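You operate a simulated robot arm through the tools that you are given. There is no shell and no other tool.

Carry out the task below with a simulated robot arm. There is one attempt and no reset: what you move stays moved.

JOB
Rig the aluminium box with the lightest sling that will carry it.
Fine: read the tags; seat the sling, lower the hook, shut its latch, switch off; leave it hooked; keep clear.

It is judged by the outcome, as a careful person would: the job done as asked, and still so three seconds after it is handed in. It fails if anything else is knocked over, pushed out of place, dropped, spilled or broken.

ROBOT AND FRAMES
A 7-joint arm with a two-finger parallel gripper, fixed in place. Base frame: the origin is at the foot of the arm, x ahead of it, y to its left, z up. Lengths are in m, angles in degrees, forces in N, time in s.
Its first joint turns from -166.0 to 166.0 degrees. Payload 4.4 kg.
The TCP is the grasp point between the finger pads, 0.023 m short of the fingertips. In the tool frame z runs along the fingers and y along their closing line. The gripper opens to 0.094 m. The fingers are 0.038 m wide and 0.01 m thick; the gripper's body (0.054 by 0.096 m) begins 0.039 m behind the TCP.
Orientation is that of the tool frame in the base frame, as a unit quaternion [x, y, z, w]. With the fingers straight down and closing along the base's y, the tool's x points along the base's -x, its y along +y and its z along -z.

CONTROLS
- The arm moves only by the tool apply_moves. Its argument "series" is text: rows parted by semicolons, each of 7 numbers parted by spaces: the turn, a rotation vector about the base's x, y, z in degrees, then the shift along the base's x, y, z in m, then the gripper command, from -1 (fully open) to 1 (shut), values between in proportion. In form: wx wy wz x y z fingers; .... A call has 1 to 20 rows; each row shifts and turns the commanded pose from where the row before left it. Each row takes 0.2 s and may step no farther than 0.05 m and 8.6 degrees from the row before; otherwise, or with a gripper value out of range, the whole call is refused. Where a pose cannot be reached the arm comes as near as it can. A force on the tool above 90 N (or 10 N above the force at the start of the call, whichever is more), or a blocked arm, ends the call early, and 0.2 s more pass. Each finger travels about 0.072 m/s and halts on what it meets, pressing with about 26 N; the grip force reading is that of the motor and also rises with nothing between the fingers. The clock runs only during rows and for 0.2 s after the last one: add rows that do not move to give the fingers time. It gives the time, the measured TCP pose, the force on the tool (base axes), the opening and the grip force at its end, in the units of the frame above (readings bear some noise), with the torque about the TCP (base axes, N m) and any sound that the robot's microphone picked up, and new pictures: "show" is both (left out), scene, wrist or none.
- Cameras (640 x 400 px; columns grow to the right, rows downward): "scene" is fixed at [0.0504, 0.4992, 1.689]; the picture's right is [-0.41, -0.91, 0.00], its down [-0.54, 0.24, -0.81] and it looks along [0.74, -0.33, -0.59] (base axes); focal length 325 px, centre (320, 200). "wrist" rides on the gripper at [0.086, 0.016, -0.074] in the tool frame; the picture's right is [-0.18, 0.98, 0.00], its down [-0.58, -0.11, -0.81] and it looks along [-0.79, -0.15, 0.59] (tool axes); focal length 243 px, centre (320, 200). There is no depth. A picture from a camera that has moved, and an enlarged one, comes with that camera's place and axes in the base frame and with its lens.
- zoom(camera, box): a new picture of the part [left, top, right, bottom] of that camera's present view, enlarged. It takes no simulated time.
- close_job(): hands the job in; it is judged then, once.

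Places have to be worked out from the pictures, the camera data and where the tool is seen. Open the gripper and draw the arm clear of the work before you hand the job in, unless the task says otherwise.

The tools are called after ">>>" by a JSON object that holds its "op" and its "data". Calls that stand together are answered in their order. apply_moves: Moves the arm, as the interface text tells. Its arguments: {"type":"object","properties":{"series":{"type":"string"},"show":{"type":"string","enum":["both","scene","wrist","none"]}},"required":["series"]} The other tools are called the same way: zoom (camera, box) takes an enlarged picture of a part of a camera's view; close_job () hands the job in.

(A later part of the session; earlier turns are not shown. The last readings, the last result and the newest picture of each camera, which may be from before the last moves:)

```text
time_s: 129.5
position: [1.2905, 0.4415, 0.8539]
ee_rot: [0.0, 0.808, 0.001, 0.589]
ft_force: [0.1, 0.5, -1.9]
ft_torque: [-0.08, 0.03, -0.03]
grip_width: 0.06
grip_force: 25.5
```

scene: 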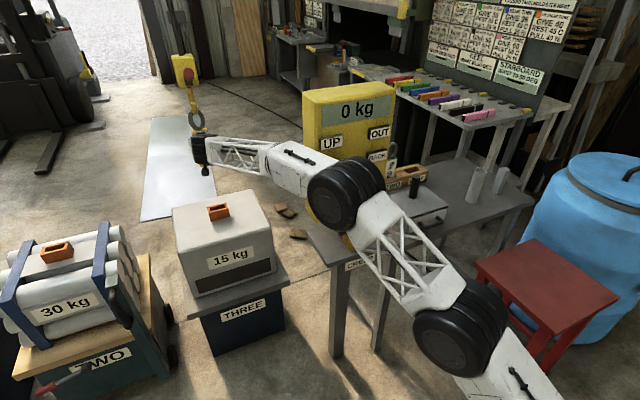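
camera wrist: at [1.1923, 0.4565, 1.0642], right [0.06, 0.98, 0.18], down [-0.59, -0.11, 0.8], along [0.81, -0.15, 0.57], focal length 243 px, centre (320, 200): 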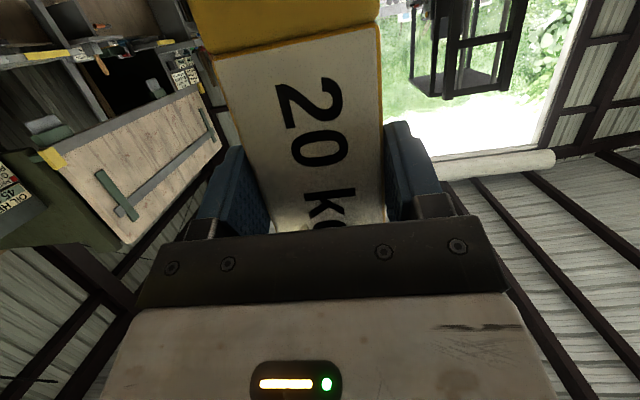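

It's resting on the bottom (load coming off the wrist). I release and back straight out.

>>> {"op": "apply_moves", "data": {"series": "0 0 0 0 0 -0.001 1;0 0 0 0 0 0 0;0 0 0 0 0 0 -1;0 0 0 0 0 0 -1;0 0 0 -0.03 0 0 -1;0 0 0 -0.04 0 0 -1;0 0 0 -0.045 0 0.01 -1;0 0 0 -0.045 0 0.02 -1;0 0 0 -0.045 0 0.02 -1;0 0 0 -0.04 0 0.03 -1;0 0 0 0 0 0 -1", "show": "both"}}

>>> {"op": "zoom", "data": {"camera": "scene", "box": [160, 140, 280, 250]}}

```text
time_s: 131.9
position: [1.0421, 0.4367, 0.9325]
ee_rot: [0.0, 0.809, 0.0, 0.588]
ft_force: [0.7, 0.0, -0.6]
ft_torque: [-0.02, -0.03, 0.02]
grip_width: 0.0941
grip_force: 0.1
camera wrist: at [0.9458, 0.4523, 0.8733], right [0.06, 0.98, 0.18], down [-0.59, -0.11, 0.8], along [0.81, -0.15, 0.57], focal length 243 px, centre (320, 200)
```

scene: 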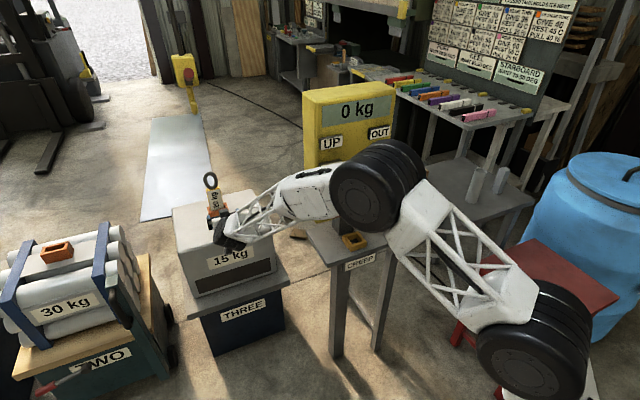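
wrist: 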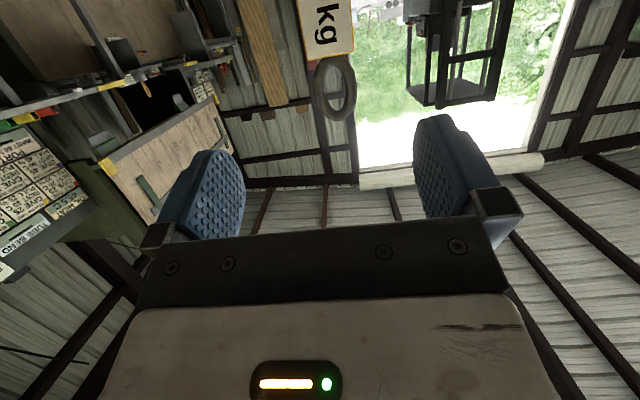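

```text
3.64 times, centred on (220, 195) of scene
camera zoom: at [0.0504, 0.4992, 1.689], right [-0.41, -0.91, 0.0], down [-0.54, 0.24, -0.81], along [0.74, -0.33, -0.59], focal length 1183 px, centre (684, 218)
```

zoom: 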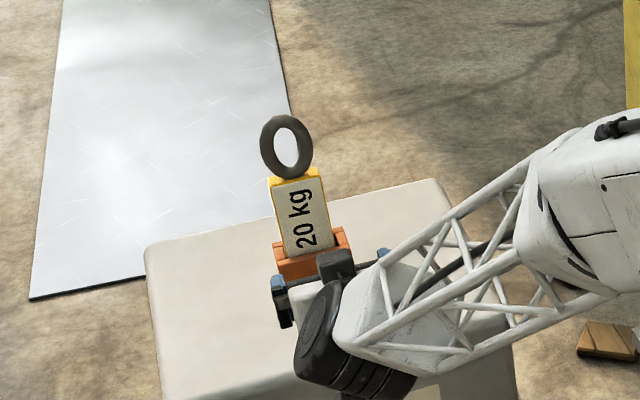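

The sling is seated again. From the earlier runs I derive a hoist speed of 0.12 m/s; the hook must come down about 0.295 m so that its bowl sits under the ring's top. I withdraw, and roll the tool back to the normal orientation for the panel.

>>> {"op": "apply_moves", "data": {"series": "0 0 0 -0.036 -0.005 0.03 0;0 -3 0 -0.036 -0.005 0.03 1;0 -5 0 -0.036 -0.005 0.03 1;0 -5 0 -0.036 -0.005 0.03 1;0 -4 0 -0.036 -0.005 0.03 1;0 0 0 -0.036 -0.005 0.033 1;0 0 0 -0.036 -0.005 0.033 1;0 0 0 -0.036 -0.005 0.033 1;0 0 0 -0.036 -0.005 0.033 1;0 0 0 0 0 0.04 1;0 0 0 0 0 0.04 1;0 0 0 0 0 0.02 1;0 0 0 0 0 0 1", "show": "none"}}

>>> {"op": "apply_moves", "data": {"series": "8.5 0 0 0 0 0 1;8.5 0 0 0 0 0 1;8.5 0 0 0 0 0 1;8.5 0 0 0 0 0 1;8.5 0 0 0 0 0 1;8.5 0 0 0 0 0 1;8.5 0 0 0 0 0 1;8.5 0 0 0 0 0 1;8.5 0 0 0 0 0 1;8.5 0 0 0 0 0 1;8.5 0 0 0 0 0 1;8.5 0 0 0 0 0 1;8.5 0 0 0 0 0 1;8.5 0 0 0 0 0 1;8.5 0 0 0 0 0 1;8.5 0 0 0 0 0 1;8.5 0 0 0 0 0 1;8.5 0 0 0 0 0 1;8.5 0 0 0 0 0 1;8.5 0 0 0 0 0 1", "show": "both"}}

```text
time_s: 134.7
position: [0.7232, 0.3976, 1.3137]
ee_rot: [0.0, 0.713, 0.001, 0.701]
ft_force: [0.1, 0.7, 0.8]
ft_torque: [-0.01, 0.0, 0.01]
grip_width: 0.0
grip_force: 25.9
```

```text
time_s: 138.9
position: [0.7214, 0.3958, 1.3143]
ee_rot: [0.699, 0.06, 0.71, 0.061]
ft_force: [0.9, 0.7, -0.4]
ft_torque: [0.01, -0.01, 0.0]
grip_width: 0.0001
grip_force: 25.9
camera wrist: at [0.6463, 0.3939, 1.4006], right [0.0, -1.0, -0.01], down [-0.8, 0.01, -0.6], along [0.6, 0.01, -0.8], focal length 243 px, centre (320, 200)
```

scene: 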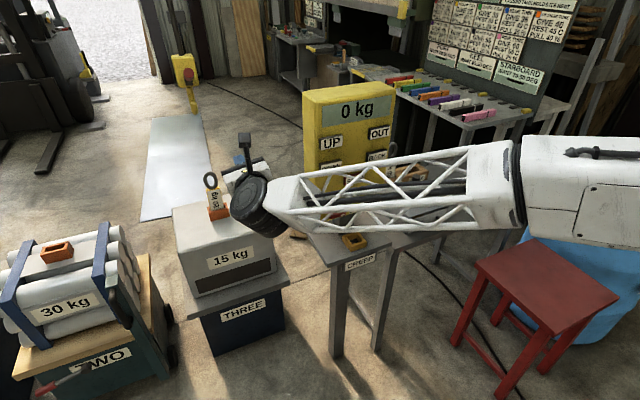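
wrist: 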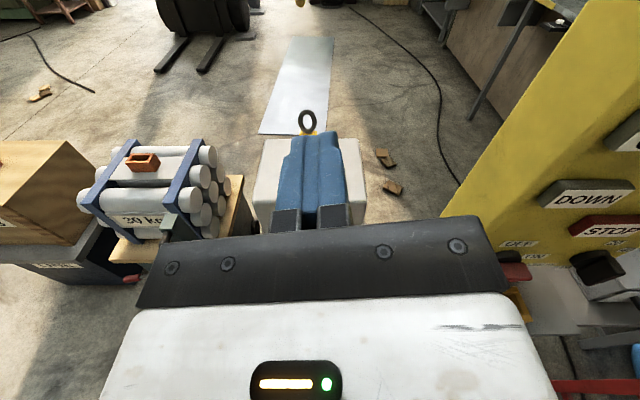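

Nearly natural again. I finish the roll, restore the 22.6° pitch and go to the same pre-press pose in front of DOWN as before.

>>> {"op": "apply_moves", "data": {"series": "2.43 5.87 -0.465 -0.019 -0.02 -0.01 1;2.43 5.87 -0.465 -0.019 -0.02 -0.01 1;2.43 5.87 -0.465 -0.019 -0.02 -0.01 1;2.43 5.87 -0.465 -0.019 -0.02 -0.01 1;0 0 0 0 -0.045 -0.0135 1;0 0 0 0 -0.045 -0.0135 1;0 0 0 0 -0.045 -0.0135 1;0 0 0 0 -0.045 -0.0135 1;0 0 0 0 -0.007 0 1;0 0 0 0 0 0 1", "show": "both"}}

```text
time_s: 141.1
position: [0.6452, 0.1307, 1.2199]
ee_rot: [0.832, 0.001, 0.555, 0.0]
ft_force: [0.0, 0.4, -0.2]
ft_torque: [0.01, 0.0, -0.02]
grip_width: 0.0
grip_force: 25.9
camera wrist: at [0.6095, 0.1132, 1.328], right [-0.07, -0.98, -0.17], down [-0.97, 0.11, -0.23], along [0.24, 0.15, -0.96], focal length 243 px, centre (320, 200)
```

scene: 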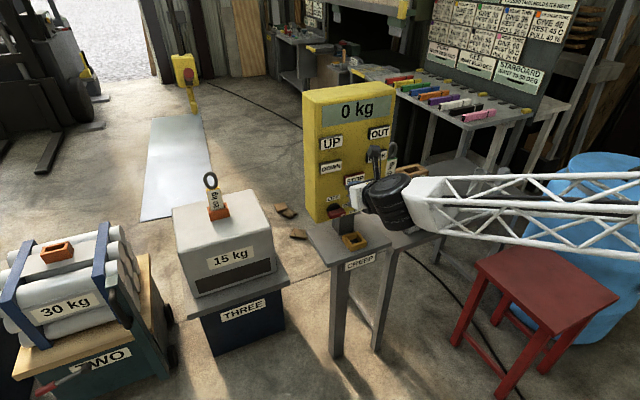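
wrist: 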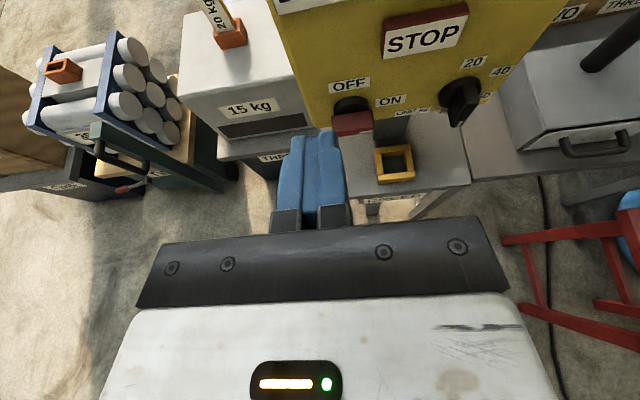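

I lower in two steps for accuracy: the first with the same press pattern as before (without the waiting rows), expected to move the hook down about 0.15 m.

>>> {"op": "apply_moves", "data": {"series": "0 0 0 0.045 0 -0.002 1;0 0 0 0.045 0.001 -0.001 1;0 0 0 0.03 0 0 1;0 0 0 0.01 0 0 1;0 0 0 0.006 0 0 1;0 0 0 -0.035 0 0 1;0 0 0 0 -0.044 -0.02 1;0 0 0 0 -0.043 -0.02 1;0 0 0 0 0 -0.033 1;0 0 0 0.025 0 0 1;0 0 0 0.009 0 0 1;0 0 0 -0.01 0 0 1;0 0 0 -0.03 0 0 1", "show": "scene"}}

>>> {"op": "zoom", "data": {"camera": "scene", "box": [165, 90, 255, 220]}}

```text
time_s: 143.9
position: [0.7381, 0.0412, 1.1437]
ee_rot: [0.832, 0.001, 0.555, 0.001]
ft_force: [-0.6, 0.2, -0.3]
ft_torque: [0.0, -0.01, -0.02]
grip_width: 0.0
grip_force: 26.0
heard: click, click
```

scene: 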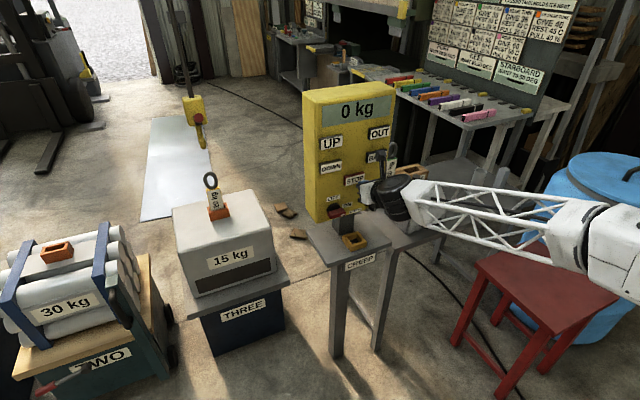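

```text
3.08 times, centred on (210, 155) of scene
camera zoom: at [0.0504, 0.4992, 1.689], right [-0.41, -0.91, 0.0], down [-0.54, 0.24, -0.81], along [0.74, -0.33, -0.59], focal length 1001 px, centre (658, 338)
```

zoom: 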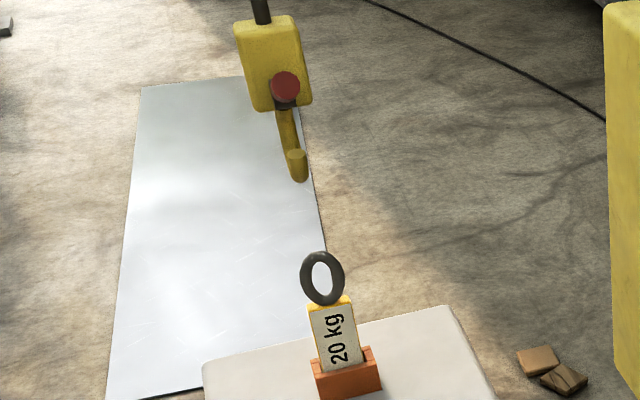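

Both clicks heard; the hook is lower. I zoom for an exact reading.

>>> {"op": "zoom", "data": {"camera": "scene", "box": [185, 125, 225, 165]}}

>>> {"op": "zoom", "data": {"camera": "scene", "box": [190, 165, 230, 205]}}

```text
10.00 times, centred on (205, 145) of scene
camera zoom: at [0.0504, 0.4992, 1.689], right [-0.41, -0.91, 0.0], down [-0.54, 0.24, -0.81], along [0.74, -0.33, -0.59], focal length 3254 px, centre (1470, 750)
```

zoom: 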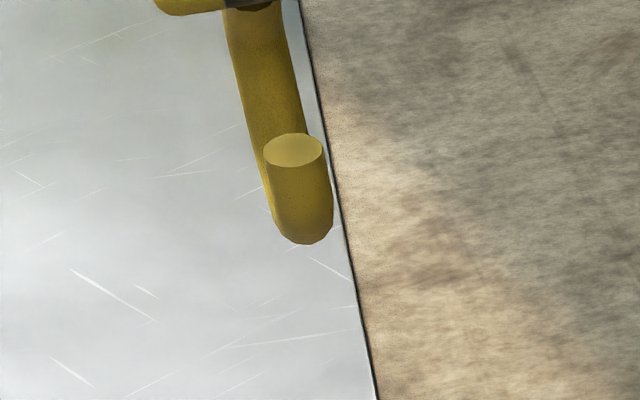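

```text
10.00 times, centred on (210, 185) of scene
camera zoom: at [0.0504, 0.4992, 1.689], right [-0.41, -0.91, 0.0], down [-0.54, 0.24, -0.81], along [0.74, -0.33, -0.59], focal length 3254 px, centre (1420, 350)
```

zoom: 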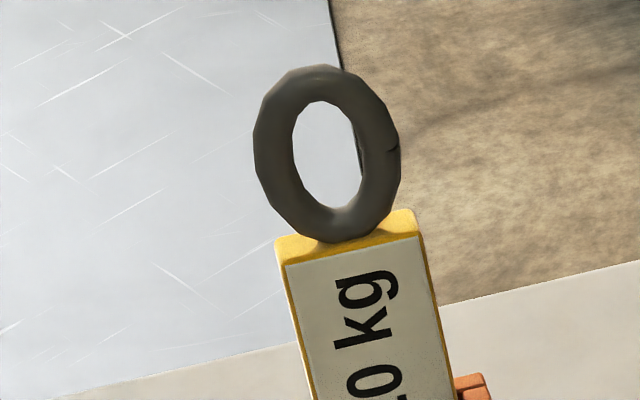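

Hook bottom is at z≈1.0905 and the ring top at ≈0.987 (hole 0.916–0.970). I need the hook about 0.152 m lower; the last pattern gave 0.1445 m, so I use it again with the STOP press delayed by ~0.05 s. First back to the same start pose.

>>> {"op": "apply_moves", "data": {"series": "0 0 0 -0.03 0.01 0.02 1;0 0 0 -0.03 0.03 0.02 1;0 0 0 -0.033 0.03 0.02 1;0 0 0 0 0.0195 0.016 1;0 0 0 0 0 0 1;0 0 0 0 0 0 1", "show": "none"}}

```text
time_s: 145.3
position: [0.6483, 0.132, 1.2203]
ee_rot: [0.832, 0.001, 0.555, 0.0]
ft_force: [-0.3, -0.2, 0.3]
ft_torque: [-0.01, -0.02, -0.01]
grip_width: 0.0
grip_force: 26.2
```

>>> {"op": "apply_moves", "data": {"series": "0 0 0 0.043 -0.0035 -0.002 1;0 0 0 0.045 0.001 -0.001 1;0 0 0 0.03 0 0 1;0 0 0 0.01 0 0 1;0 0 0 0.006 0 0 1;0 0 0 -0.035 0 0 1;0 0 0 0 -0.044 -0.02 1;0 0 0 0 -0.043 -0.02 1;0 0 0 0 0 -0.033 1;0 0 0 0.02 0 0 1;0 0 0 0.014 0 0 1;0 0 0 -0.01 0 0 1;0 0 0 -0.03 0 0 1", "show": "scene"}}

>>> {"op": "zoom", "data": {"camera": "scene", "box": [190, 155, 230, 205]}}

>>> {"op": "zoom", "data": {"camera": "scene", "box": [160, 120, 280, 240]}}

```text
time_s: 147.7
position: [0.777, 0.045, 1.1428]
ee_rot: [0.832, 0.002, 0.555, 0.0]
ft_force: [-27.3, -3.3, 7.9]
ft_torque: [-0.04, -0.46, -0.11]
grip_width: 0.0002
grip_force: 26.0
heard: click, click
stopped in row 12: the force on the tool passed its limit at 321 N (the readings are from after the stop); the commanded pose is now the measured one
```

scene: 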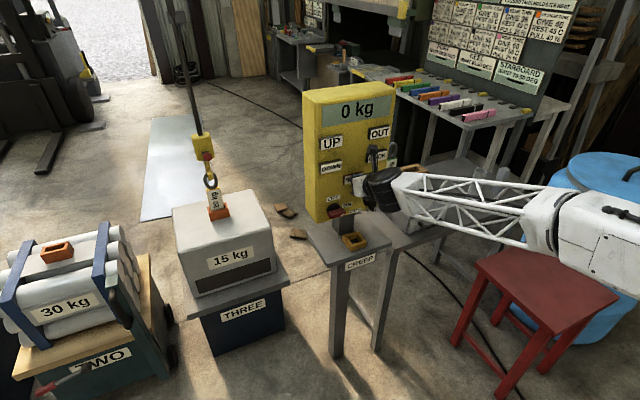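

```text
8.00 times, centred on (210, 180) of scene
camera zoom: at [0.0504, 0.4992, 1.689], right [-0.41, -0.91, 0.0], down [-0.54, 0.24, -0.81], along [0.74, -0.33, -0.59], focal length 2604 px, centre (1200, 360)
```

zoom: 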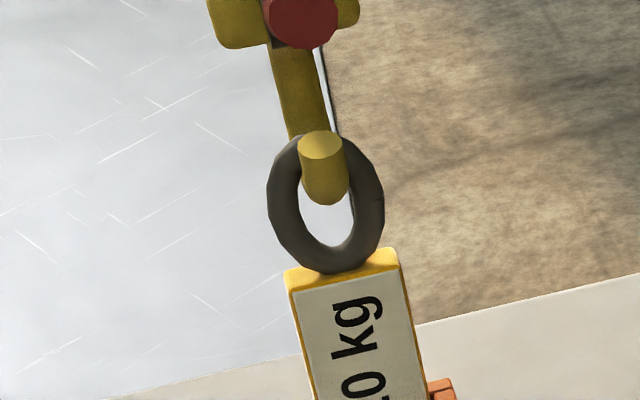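

```text
3.33 times, centred on (220, 180) of scene
camera zoom: at [0.0504, 0.4992, 1.689], right [-0.41, -0.91, 0.0], down [-0.54, 0.24, -0.81], along [0.74, -0.33, -0.59], focal length 1085 px, centre (653, 267)
```

zoom: 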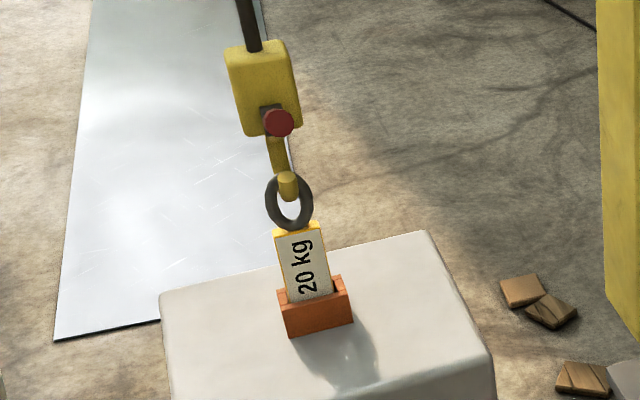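

Both clicks; the hook's bowl now sits inside the ring's hole, just under its top arc (hook bottom z≈0.944). I back off STOP and check that it's still.

>>> {"op": "apply_moves", "data": {"series": "0 0 0 -0.02 0 0 1;0 0 0 -0.03 0 0 1;0 0 0 0 0 0 1;0 0 0 0 0 0 1", "show": "scene"}}

>>> {"op": "zoom", "data": {"camera": "scene", "box": [190, 155, 230, 205]}}

>>> {"op": "zoom", "data": {"camera": "scene", "box": [290, 80, 430, 240]}}

```text
time_s: 148.7
position: [0.7274, 0.0439, 1.1435]
ee_rot: [0.832, 0.002, 0.555, -0.001]
ft_force: [0.5, 0.8, -0.1]
ft_torque: [-0.01, 0.0, 0.01]
grip_width: 0.0
grip_force: 25.9
```

scene: 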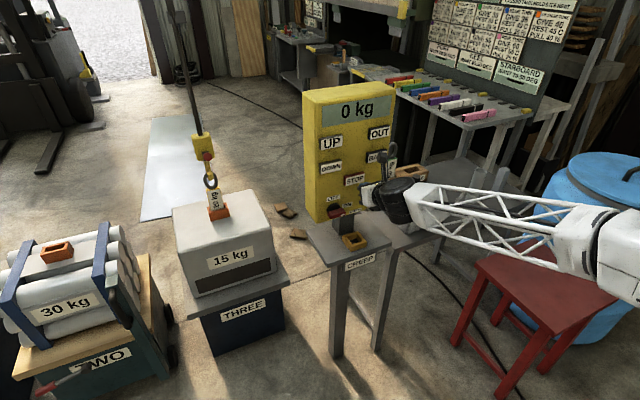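

```text
8.00 times, centred on (210, 180) of scene
camera zoom: at [0.0504, 0.4992, 1.689], right [-0.41, -0.91, 0.0], down [-0.54, 0.24, -0.81], along [0.74, -0.33, -0.59], focal length 2604 px, centre (1200, 360)
```

zoom: 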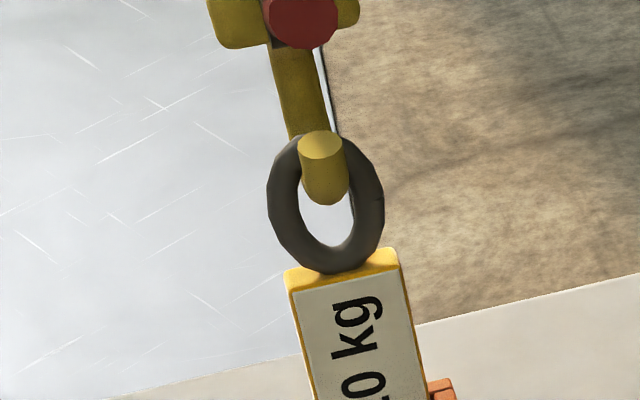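

```text
2.50 times, centred on (360, 160) of scene
camera zoom: at [0.0504, 0.4992, 1.689], right [-0.41, -0.91, 0.0], down [-0.54, 0.24, -0.81], along [0.74, -0.33, -0.59], focal length 814 px, centre (220, 300)
```

zoom: 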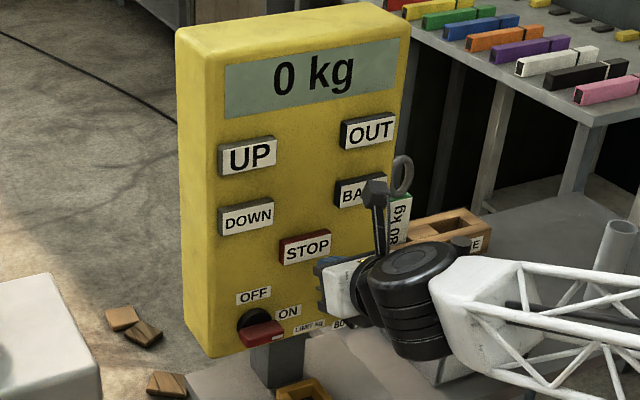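

The hook is still, with its bowl through the ring. Next is the latch: the handle runs from its hub near [1.253, 0.445, 1.078] to its end near [1.145, 0.444, 1.133]. I go there with closed fingers, approaching from above.

>>> {"op": "apply_moves", "data": {"series": "0 0 0 -0.035 0 0.03 1;0 0 0 -0.035 0.01 0.03 1;0 0 0 0 0.035 0.033 1;0 0 0 0 0.035 0.033 1;0 0 0 0 0.045 0.02 1;0 0 0 0 0.049 0 1;0 0 0 0 0.049 0 1;0 0 0 0 0.049 0 1;0 0 0 0 0.049 0 1;0 0 0 0.02 0.045 0 1;0 0 0 0.045 0.02 0 1;0 0 0 0.048 0.01 0 1;0 0 0 0.049 0.005 0 1;0 0 0 0.049 0 0 1;0 0 0 0.049 0 -0.005 1;0 0 0 0.04 0 -0.01 1;0 0 0 0.03 0 -0.01 1;0 0 0 0 0 0 1", "show": "both"}}

```text
time_s: 152.5
position: [0.9879, 0.4457, 1.2638]
ee_rot: [0.832, 0.001, 0.555, 0.0]
ft_force: [-0.3, -0.1, -0.2]
ft_torque: [0.0, -0.03, 0.03]
grip_width: 0.0
grip_force: 26.3
camera wrist: at [0.9538, 0.4283, 1.3727], right [-0.07, -0.98, -0.17], down [-0.97, 0.11, -0.23], along [0.24, 0.15, -0.96], focal length 243 px, centre (320, 200)
```

scene: 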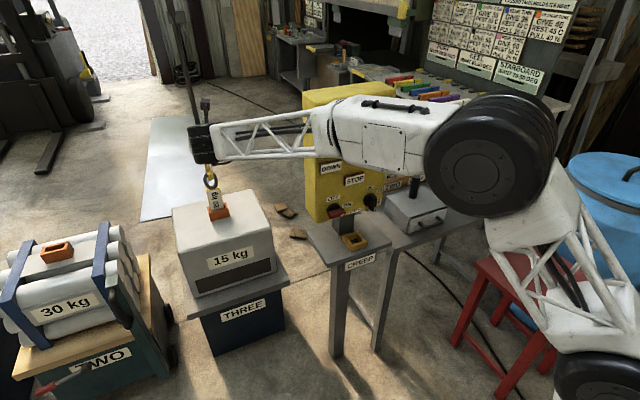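
wrist: 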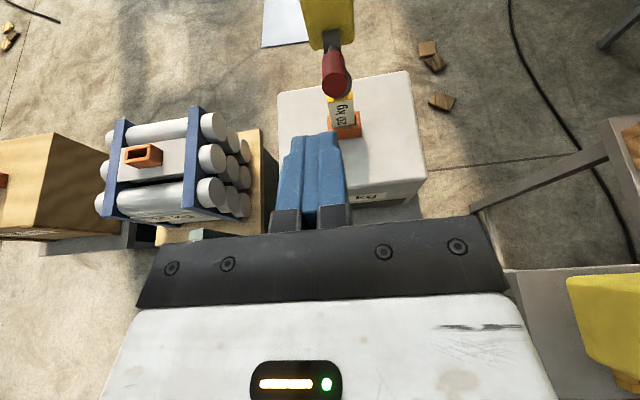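

The block, handle and sling are in line. I move to just above the handle.

>>> {"op": "apply_moves", "data": {"series": "0 0 0 0.045 -0.001 -0.015 1;0 0 0 0.045 0 -0.015 1;0 0 0 0.045 0 -0.02 1;0 0 0 0.035 0 -0.02 1;0 0 0 0 0 0 1", "show": "both"}}

>>> {"op": "zoom", "data": {"camera": "wrist", "box": [220, 0, 460, 240]}}

>>> {"op": "zoom", "data": {"camera": "scene", "box": [160, 90, 280, 220]}}

```text
time_s: 153.7
position: [1.1541, 0.4436, 1.1934]
ee_rot: [0.832, 0.002, 0.554, -0.001]
ft_force: [0.1, 0.2, 0.2]
ft_torque: [-0.01, 0.02, -0.01]
grip_width: 0.0
grip_force: 25.6
camera wrist: at [1.12, 0.4274, 1.3021], right [-0.07, -0.98, -0.17], down [-0.97, 0.11, -0.23], along [0.24, 0.15, -0.96], focal length 243 px, centre (320, 200)
```

scene: 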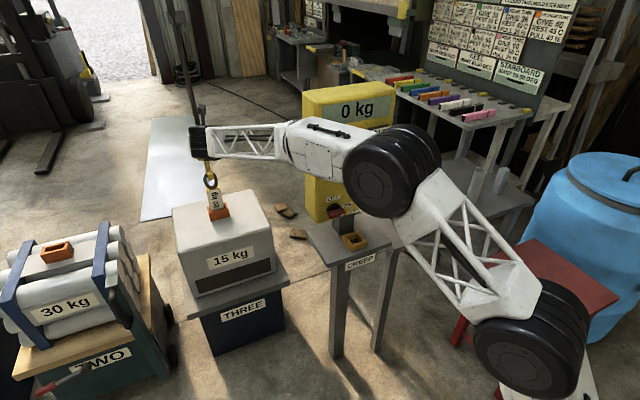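
wrist: 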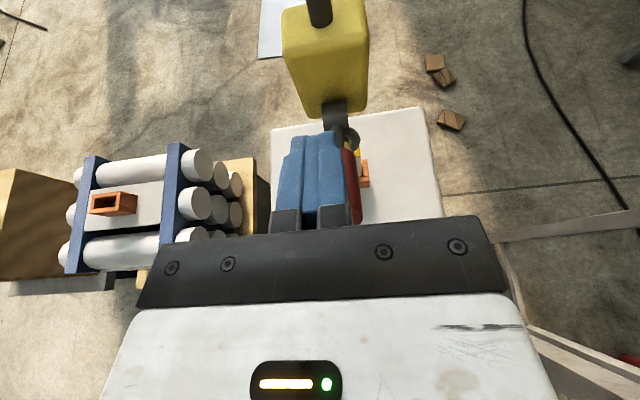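

```text
1.67 times, centred on (340, 120) of wrist
camera zoom: at [1.12, 0.4274, 1.3021], right [-0.07, -0.98, -0.17], down [-0.97, 0.11, -0.23], along [0.24, 0.15, -0.96], focal length 404 px, centre (287, 333)
```

zoom: 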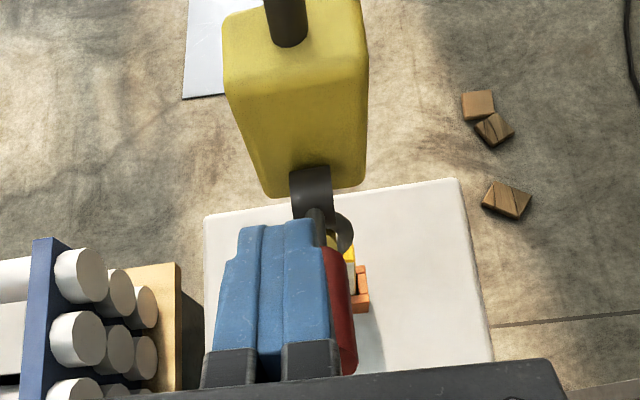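

```text
3.08 times, centred on (220, 155) of scene
camera zoom: at [0.0504, 0.4992, 1.689], right [-0.41, -0.91, 0.0], down [-0.54, 0.24, -0.81], along [0.74, -0.33, -0.59], focal length 1001 px, centre (628, 338)
```

zoom: 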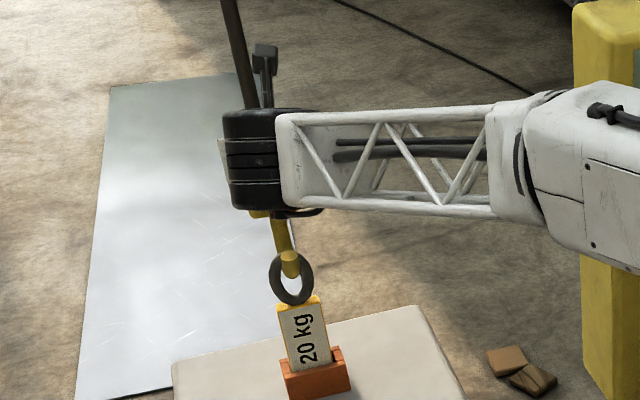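

Fingers are above and along the handle. I push down slowly and watch the force.

>>> {"op": "apply_moves", "data": {"series": "0 0 0 0 -0.002 -0.015 1;0 0 0 0 0 -0.012 1;0 0 0 0 0 0 1", "show": "none"}}

>>> {"op": "apply_moves", "data": {"series": "0 0 0 -0.002 0 -0.01 1;0 0 0 -0.002 0 -0.01 1;0 0 0 0 0 0 1", "show": "none"}}

>>> {"op": "apply_moves", "data": {"series": "0 0 0 -0.003 0 -0.012 1;0 0 0 -0.002 0 -0.012 1;0 0 0 0 0 0 1", "show": "both"}}

```text
time_s: 154.5
position: [1.1553, 0.441, 1.1663]
ee_rot: [0.832, 0.002, 0.555, 0.0]
ft_force: [0.0, 0.1, -0.3]
ft_torque: [-0.01, 0.0, -0.02]
grip_width: 0.0
grip_force: 26.4
```

```text
time_s: 155.3
position: [1.1525, 0.4429, 1.1473]
ee_rot: [0.832, 0.002, 0.554, 0.0]
ft_force: [0.9, 0.7, 0.3]
ft_torque: [0.01, 0.01, 0.03]
grip_width: 0.0
grip_force: 26.3
```

```text
time_s: 156.1
position: [1.1477, 0.4412, 1.124]
ee_rot: [0.832, 0.001, 0.555, 0.0]
ft_force: [0.4, -0.9, -0.3]
ft_torque: [-0.03, -0.02, -0.02]
grip_width: 0.0
grip_force: 25.9
camera wrist: at [1.1137, 0.4242, 1.2316], right [-0.07, -0.98, -0.17], down [-0.97, 0.11, -0.23], along [0.24, 0.15, -0.96], focal length 243 px, centre (320, 200)
```

scene: 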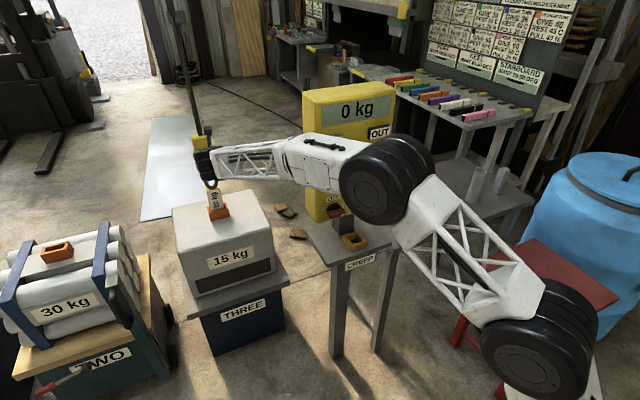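
wrist: 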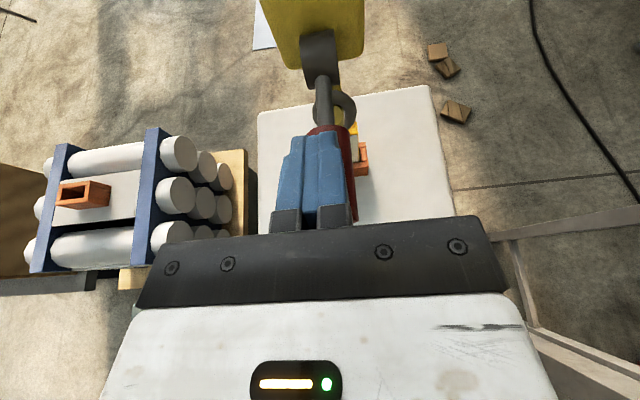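

No resistance yet. I zoom to see whether the handle is moving with the fingers.

>>> {"op": "zoom", "data": {"camera": "wrist", "box": [240, 0, 420, 230]}}

>>> {"op": "zoom", "data": {"camera": "scene", "box": [180, 110, 250, 200]}}

```text
1.74 times, centred on (330, 115) of wrist
camera zoom: at [1.1137, 0.4242, 1.2316], right [-0.07, -0.98, -0.17], down [-0.97, 0.11, -0.23], along [0.24, 0.15, -0.96], focal length 422 px, centre (303, 348)
```

zoom: 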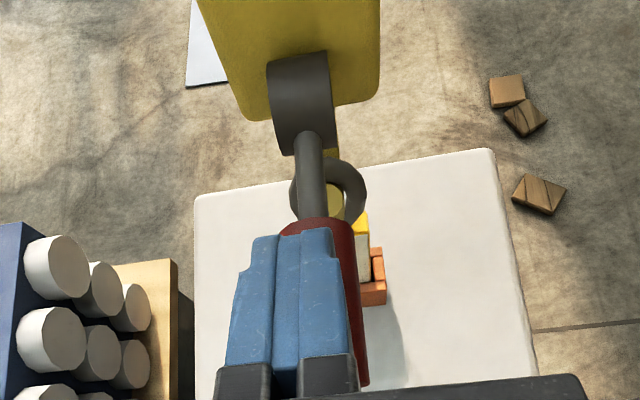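

```text
4.44 times, centred on (215, 155) of scene
camera zoom: at [0.0504, 0.4992, 1.689], right [-0.41, -0.91, 0.0], down [-0.54, 0.24, -0.81], along [0.74, -0.33, -0.59], focal length 1446 px, centre (787, 400)
```

zoom: 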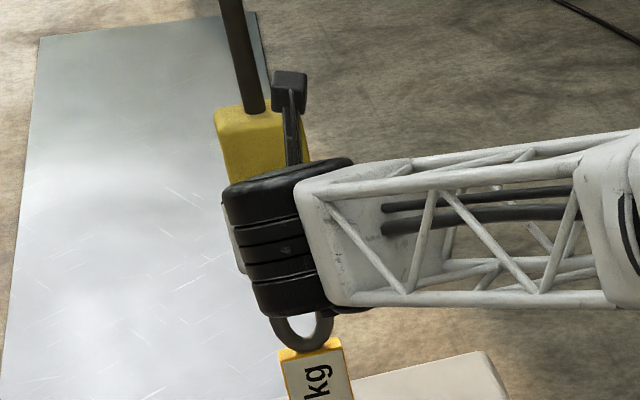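

The handle is swinging down under the fingers with little resistance. I follow its arc further down.

>>> {"op": "apply_moves", "data": {"series": "0 0 0 -0.003 -0.002 -0.015 1;0 0 0 0 0 -0.015 1;0 0 0 0.002 0 -0.015 1;0 0 0 0.004 0 -0.012 1;0 0 0 0 0 0 1", "show": "wrist"}}

>>> {"op": "zoom", "data": {"camera": "wrist", "box": [240, 0, 420, 230]}}

```text
time_s: 157.3
position: [1.1523, 0.4398, 1.0661]
ee_rot: [0.832, 0.001, 0.554, 0.001]
ft_force: [-0.6, -0.6, 0.2]
ft_torque: [0.01, 0.0, -0.02]
grip_width: 0.0
grip_force: 25.7
camera wrist: at [1.1176, 0.4219, 1.1746], right [-0.07, -0.98, -0.17], down [-0.97, 0.11, -0.23], along [0.24, 0.15, -0.96], focal length 243 px, centre (320, 200)
```

wrist: 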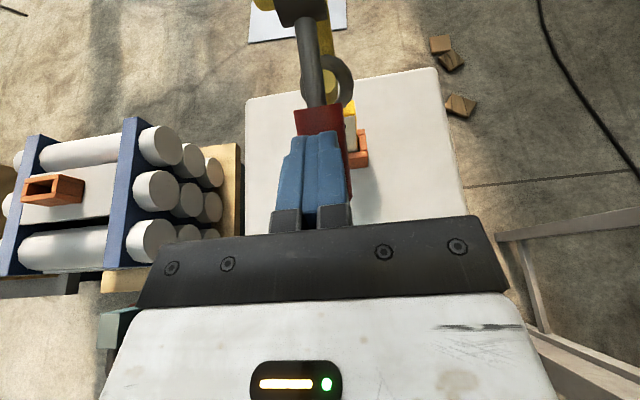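

```text
1.74 times, centred on (330, 115) of wrist
camera zoom: at [1.1176, 0.4219, 1.1746], right [-0.07, -0.98, -0.17], down [-0.97, 0.11, -0.23], along [0.24, 0.15, -0.96], focal length 422 px, centre (303, 348)
```

zoom: 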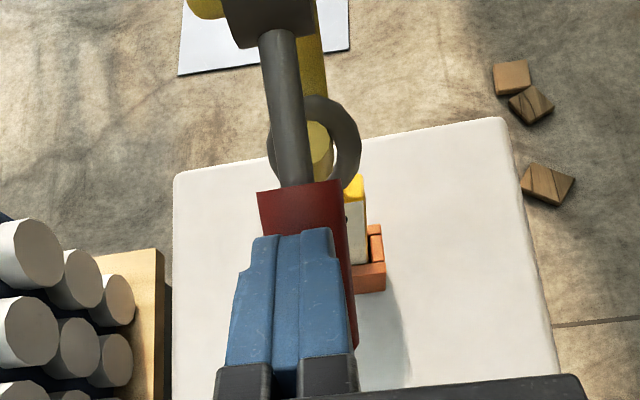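

Still moving with it. I continue along the arc, now downward and toward the hook.

>>> {"op": "apply_moves", "data": {"series": "0 0 0 0.006 0 -0.012 1;0 0 0 0.008 0 -0.012 1;0 0 0 0.01 0 -0.012 1;0 0 0 0 0 0 1", "show": "wrist"}}

>>> {"op": "zoom", "data": {"camera": "wrist", "box": [240, 0, 420, 230]}}

```text
time_s: 158.3
position: [1.1689, 0.4452, 1.0548]
ee_rot: [0.825, 0.001, 0.564, -0.005]
ft_force: [-30.2, 31.0, 46.8]
ft_torque: [0.41, 0.82, -0.13]
grip_width: 0.0001
grip_force: 25.2
camera wrist: at [1.1321, 0.4275, 1.1629], right [-0.06, -0.98, -0.18], down [-0.96, 0.1, -0.25], along [0.26, 0.16, -0.95], focal length 243 px, centre (320, 200)
```

wrist: 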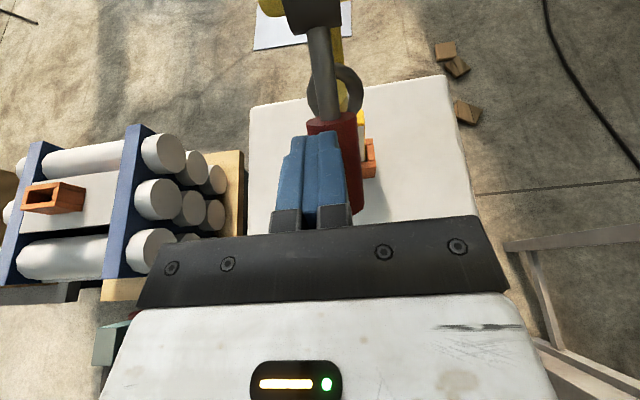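

```text
1.74 times, centred on (330, 115) of wrist
camera zoom: at [1.1321, 0.4275, 1.1629], right [-0.06, -0.98, -0.18], down [-0.96, 0.1, -0.25], along [0.26, 0.16, -0.95], focal length 422 px, centre (303, 348)
```

zoom: 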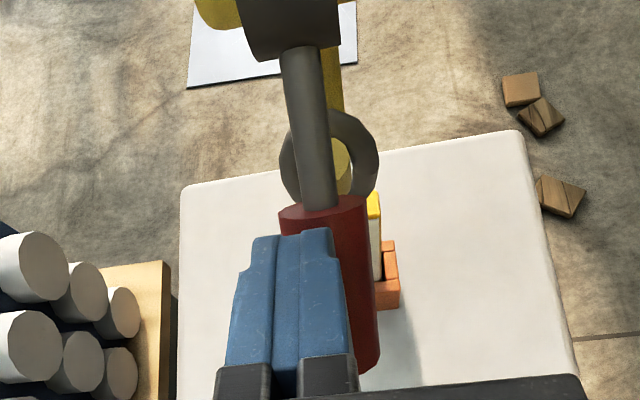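

Now there is firm resistance (about 56 N, normal to the handle) with the handle about 40–45° below horizontal. I ease off and look at the latch's state.

>>> {"op": "apply_moves", "data": {"series": "0 0 0 -0.01 -0.003 0.012 1;0 0 0 -0.02 0 0.02 1;0 0 0 -0.03 0 0.03 1;0 0 0 -0.03 0 0.035 1;0 0 0 0 0 0 1", "show": "both"}}

>>> {"op": "zoom", "data": {"camera": "wrist", "box": [240, 0, 420, 200]}}

>>> {"op": "zoom", "data": {"camera": "scene", "box": [180, 110, 250, 200]}}

```text
time_s: 159.5
position: [1.0844, 0.4347, 1.1267]
ee_rot: [0.832, 0.0, 0.554, 0.001]
ft_force: [0.1, 0.7, 0.3]
ft_torque: [-0.02, -0.02, 0.01]
grip_width: 0.0
grip_force: 26.0
camera wrist: at [1.0485, 0.4177, 1.2343], right [-0.07, -0.98, -0.17], down [-0.97, 0.11, -0.23], along [0.24, 0.15, -0.96], focal length 243 px, centre (320, 200)
```

scene: 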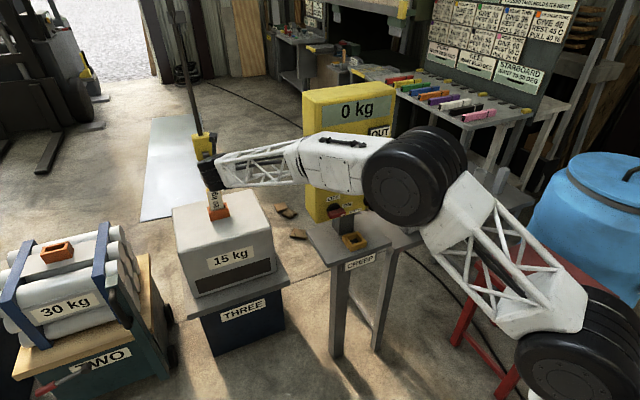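
wrist: 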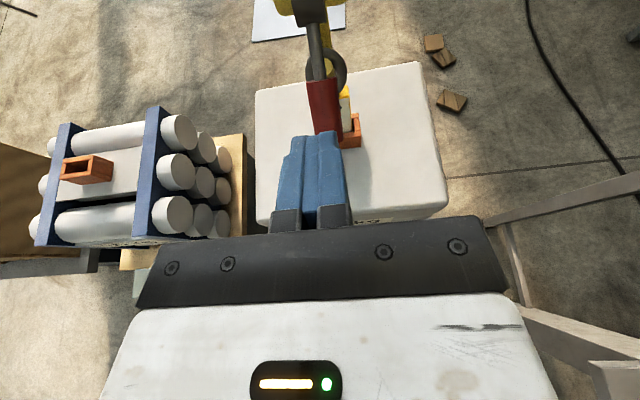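

```text
2.00 times, centred on (330, 100) of wrist
camera zoom: at [1.0485, 0.4177, 1.2343], right [-0.07, -0.98, -0.17], down [-0.97, 0.11, -0.23], along [0.24, 0.15, -0.96], focal length 485 px, centre (300, 400)
```

zoom: 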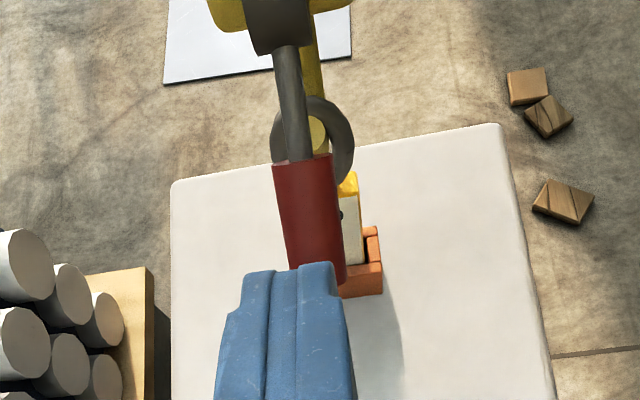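

```text
4.44 times, centred on (215, 155) of scene
camera zoom: at [0.0504, 0.4992, 1.689], right [-0.41, -0.91, 0.0], down [-0.54, 0.24, -0.81], along [0.74, -0.33, -0.59], focal length 1446 px, centre (787, 400)
```

zoom: 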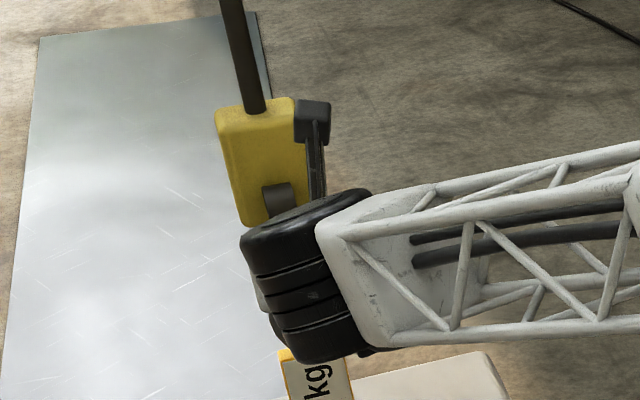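

The handle stays down at roughly 50° below horizontal. I move to the left for a side view to judge whether the latch is fully shut.

>>> {"op": "apply_moves", "data": {"series": "0 0 0 -0.029 0.032 0.015 1;-1.28 -5.94 -4.94 -0.029 0.032 0.015 1;-1.28 -5.94 -4.94 -0.029 0.032 0.015 1;-1.28 -5.94 -4.94 -0.029 0.032 0.015 1;-1.28 -5.94 -4.94 -0.029 0.032 0.015 1;-1.28 -5.94 -4.94 -0.029 0.032 0.015 1;0 0 0 -0.029 0.032 0.015 1;0 0 0 -0.029 0.032 0.015 1;0 0 0 0 0 0 1", "show": "both"}}

>>> {"op": "zoom", "data": {"camera": "wrist", "box": [270, 0, 430, 150]}}

>>> {"op": "zoom", "data": {"camera": "scene", "box": [180, 110, 250, 200]}}

```text
time_s: 161.5
position: [0.8503, 0.6955, 1.2461]
ee_rot: [0.643, -0.143, 0.734, 0.162]
ft_force: [0.0, 0.6, 0.0]
ft_torque: [0.01, 0.01, -0.03]
grip_width: 0.0001
grip_force: 26.4
camera wrist: at [0.7678, 0.7161, 1.3222], right [-0.4, -0.9, -0.18], down [-0.61, 0.41, -0.68], along [0.69, -0.16, -0.71], focal length 243 px, centre (320, 200)
```

scene: 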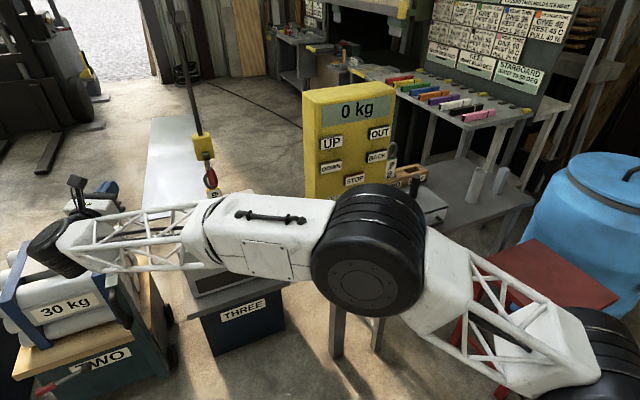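
wrist: 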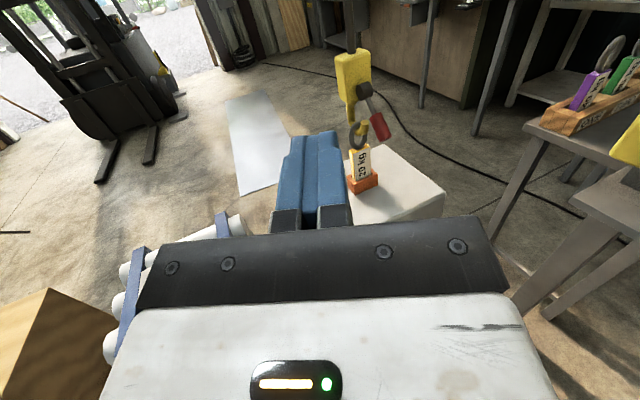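

```text
2.67 times, centred on (350, 75) of wrist
camera zoom: at [0.7678, 0.7161, 1.3222], right [-0.4, -0.9, -0.18], down [-0.61, 0.41, -0.68], along [0.69, -0.16, -0.71], focal length 647 px, centre (240, 533)
```

zoom: 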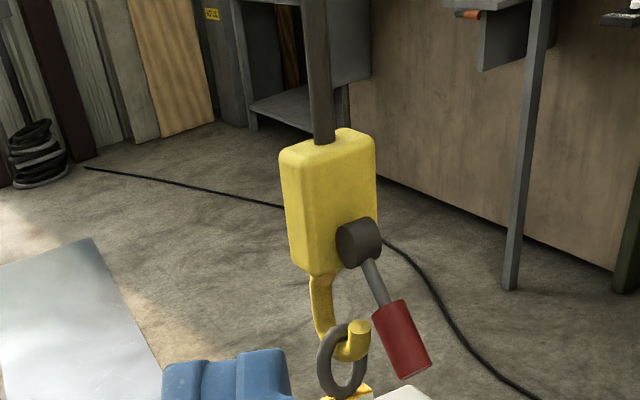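

```text
4.44 times, centred on (215, 155) of scene
camera zoom: at [0.0504, 0.4992, 1.689], right [-0.41, -0.91, 0.0], down [-0.54, 0.24, -0.81], along [0.74, -0.33, -0.59], focal length 1446 px, centre (787, 400)
```

zoom: 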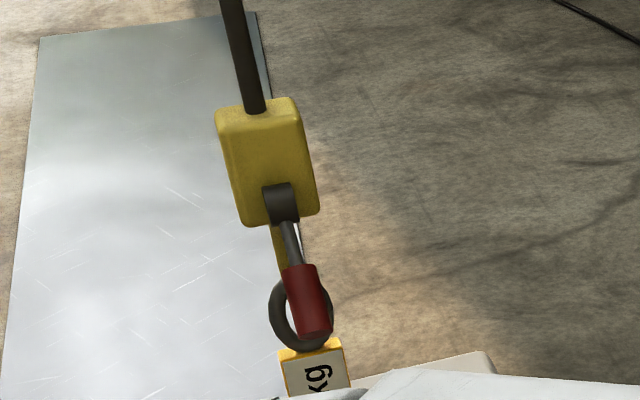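

The side view shows the hook through the ring and the handle swung from about +27° to −40°. I push once more, better centred on the handle and perpendicular to it, to make sure it is at its stop.

>>> {"op": "apply_moves", "data": {"series": "0 0 0 0.029 -0.032 -0.015 1;0 0 0 0.029 -0.032 -0.015 1;1.28 5.94 4.94 0.029 -0.032 -0.015 1;1.28 5.94 4.94 0.029 -0.032 -0.015 1;1.28 5.94 4.94 0.029 -0.032 -0.015 1;1.28 5.94 4.94 0.029 -0.032 -0.015 1;1.28 5.94 4.94 0.029 -0.032 -0.015 1;0 0 0 0.029 -0.032 -0.015 1;0 0 0 0.022 0 -0.02 1;0 0 0 0.022 0 -0.024 1;0 0 0 0 0 0 1", "show": "both"}}

>>> {"op": "zoom", "data": {"camera": "wrist", "box": [240, 0, 420, 230]}}

```text
time_s: 163.9
position: [1.1315, 0.4367, 1.0785]
ee_rot: [0.832, 0.001, 0.554, 0.001]
ft_force: [-0.9, 0.1, -0.4]
ft_torque: [0.03, -0.03, 0.02]
grip_width: 0.0001
grip_force: 25.3
camera wrist: at [1.0968, 0.4199, 1.1876], right [-0.07, -0.98, -0.17], down [-0.97, 0.11, -0.23], along [0.24, 0.15, -0.96], focal length 243 px, centre (320, 200)
```

scene: 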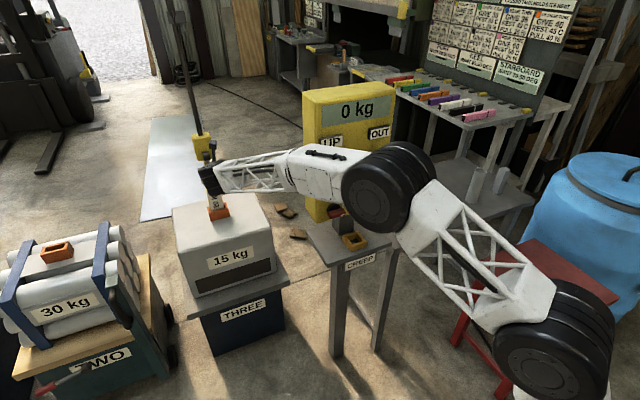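
wrist: 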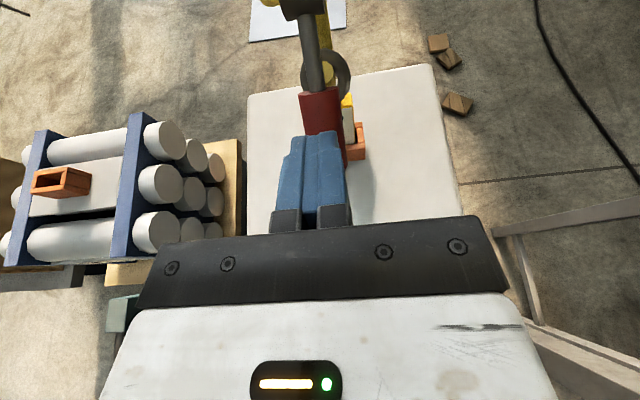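

```text
1.74 times, centred on (330, 115) of wrist
camera zoom: at [1.0968, 0.4199, 1.1876], right [-0.07, -0.98, -0.17], down [-0.97, 0.11, -0.23], along [0.24, 0.15, -0.96], focal length 422 px, centre (303, 348)
```

zoom: 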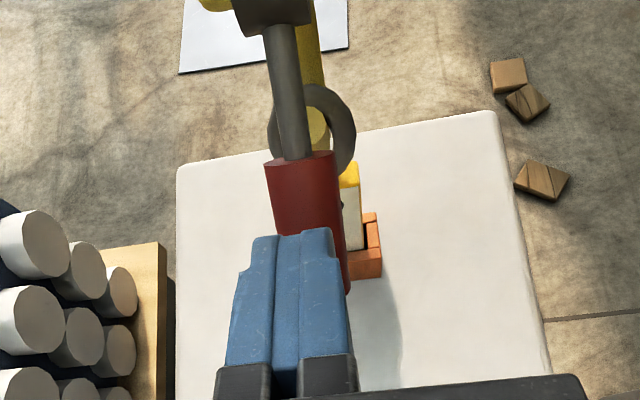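

Centred over the handle. I push perpendicular to it in small steps.

>>> {"op": "apply_moves", "data": {"series": "0 0 0 0.0064 0 -0.0077 1;0 0 0 0.0064 0 -0.0077 1;0 0 0 0 0 0 1", "show": "none"}}

>>> {"op": "apply_moves", "data": {"series": "0 0 0 0.0032 0 -0.0038 1;0 0 0 0.0032 0 -0.0038 1;0 0 0 0 0 0 1", "show": "none"}}

>>> {"op": "apply_moves", "data": {"series": "0 0 0 0.0032 0 -0.0038 1;0 0 0 0 0 0 1", "show": "none"}}

```text
time_s: 164.7
position: [1.1428, 0.437, 1.0666]
ee_rot: [0.832, 0.0, 0.555, 0.001]
ft_force: [-0.3, -0.2, 1.2]
ft_torque: [0.02, 0.02, -0.02]
grip_width: 0.0
grip_force: 25.6
```

```text
time_s: 165.5
position: [1.1491, 0.4363, 1.0579]
ee_rot: [0.832, 0.001, 0.555, 0.001]
ft_force: [-0.2, -0.1, -0.1]
ft_torque: [-0.01, 0.01, 0.03]
grip_width: 0.0
grip_force: 25.6
```

```text
time_s: 166.1
position: [1.1505, 0.4368, 1.0551]
ee_rot: [0.832, 0.002, 0.555, -0.001]
ft_force: [0.3, 0.1, 0.5]
ft_torque: [-0.01, -0.02, -0.02]
grip_width: 0.0
grip_force: 25.5
```

>>> {"op": "apply_moves", "data": {"series": "0 0 0 0.0032 0 -0.0038 1;0 0 0 0.0032 0 -0.0038 1;0 0 0 0 0 0 1", "show": "none"}}

>>> {"op": "apply_moves", "data": {"series": "0 0 0 0.0032 0 -0.0038 1;0 0 0 0.0032 0 -0.0038 1;0 0 0 0 0 0 1", "show": "none"}}

>>> {"op": "apply_moves", "data": {"series": "0 0 0 0.0032 0 -0.0038 1;0 0 0 0 0 0 1", "show": "both"}}

```text
time_s: 166.9
position: [1.1568, 0.4358, 1.0489]
ee_rot: [0.832, 0.001, 0.555, 0.001]
ft_force: [0.1, -0.1, 0.1]
ft_torque: [0.03, -0.04, -0.02]
grip_width: 0.0002
grip_force: 26.0
```

```text
time_s: 167.7
position: [1.1631, 0.4382, 1.0454]
ee_rot: [0.831, 0.002, 0.556, -0.001]
ft_force: [-68.2, 3.5, 34.7]
ft_torque: [0.05, 1.27, 0.28]
grip_width: 0.0
grip_force: 26.2
```

```text
time_s: 168.0
position: [1.1644, 0.4405, 1.0504]
ee_rot: [0.829, 0.0, 0.559, -0.001]
ft_force: [-16.6, 6.2, 22.6]
ft_torque: [0.22, 0.19, 0.08]
grip_width: 0.0001
grip_force: 25.6
stopped in row 1: the force on the tool passed its limit at 100 N (the readings are from after the stop); the commanded pose is now the measured one
camera wrist: at [1.1276, 0.4221, 1.1587], right [-0.06, -0.98, -0.17], down [-0.97, 0.1, -0.24], along [0.25, 0.15, -0.96], focal length 243 px, centre (320, 200)
```

scene: 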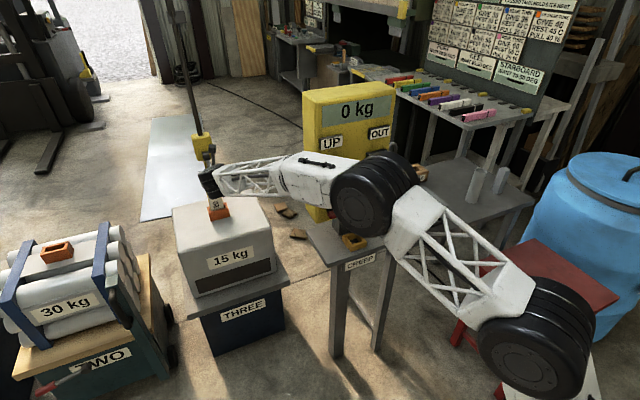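
wrist: 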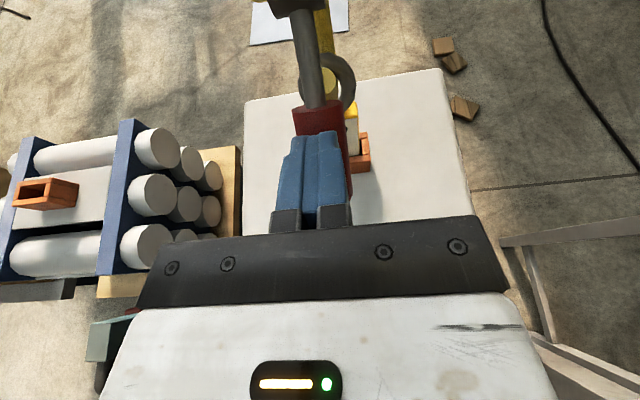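

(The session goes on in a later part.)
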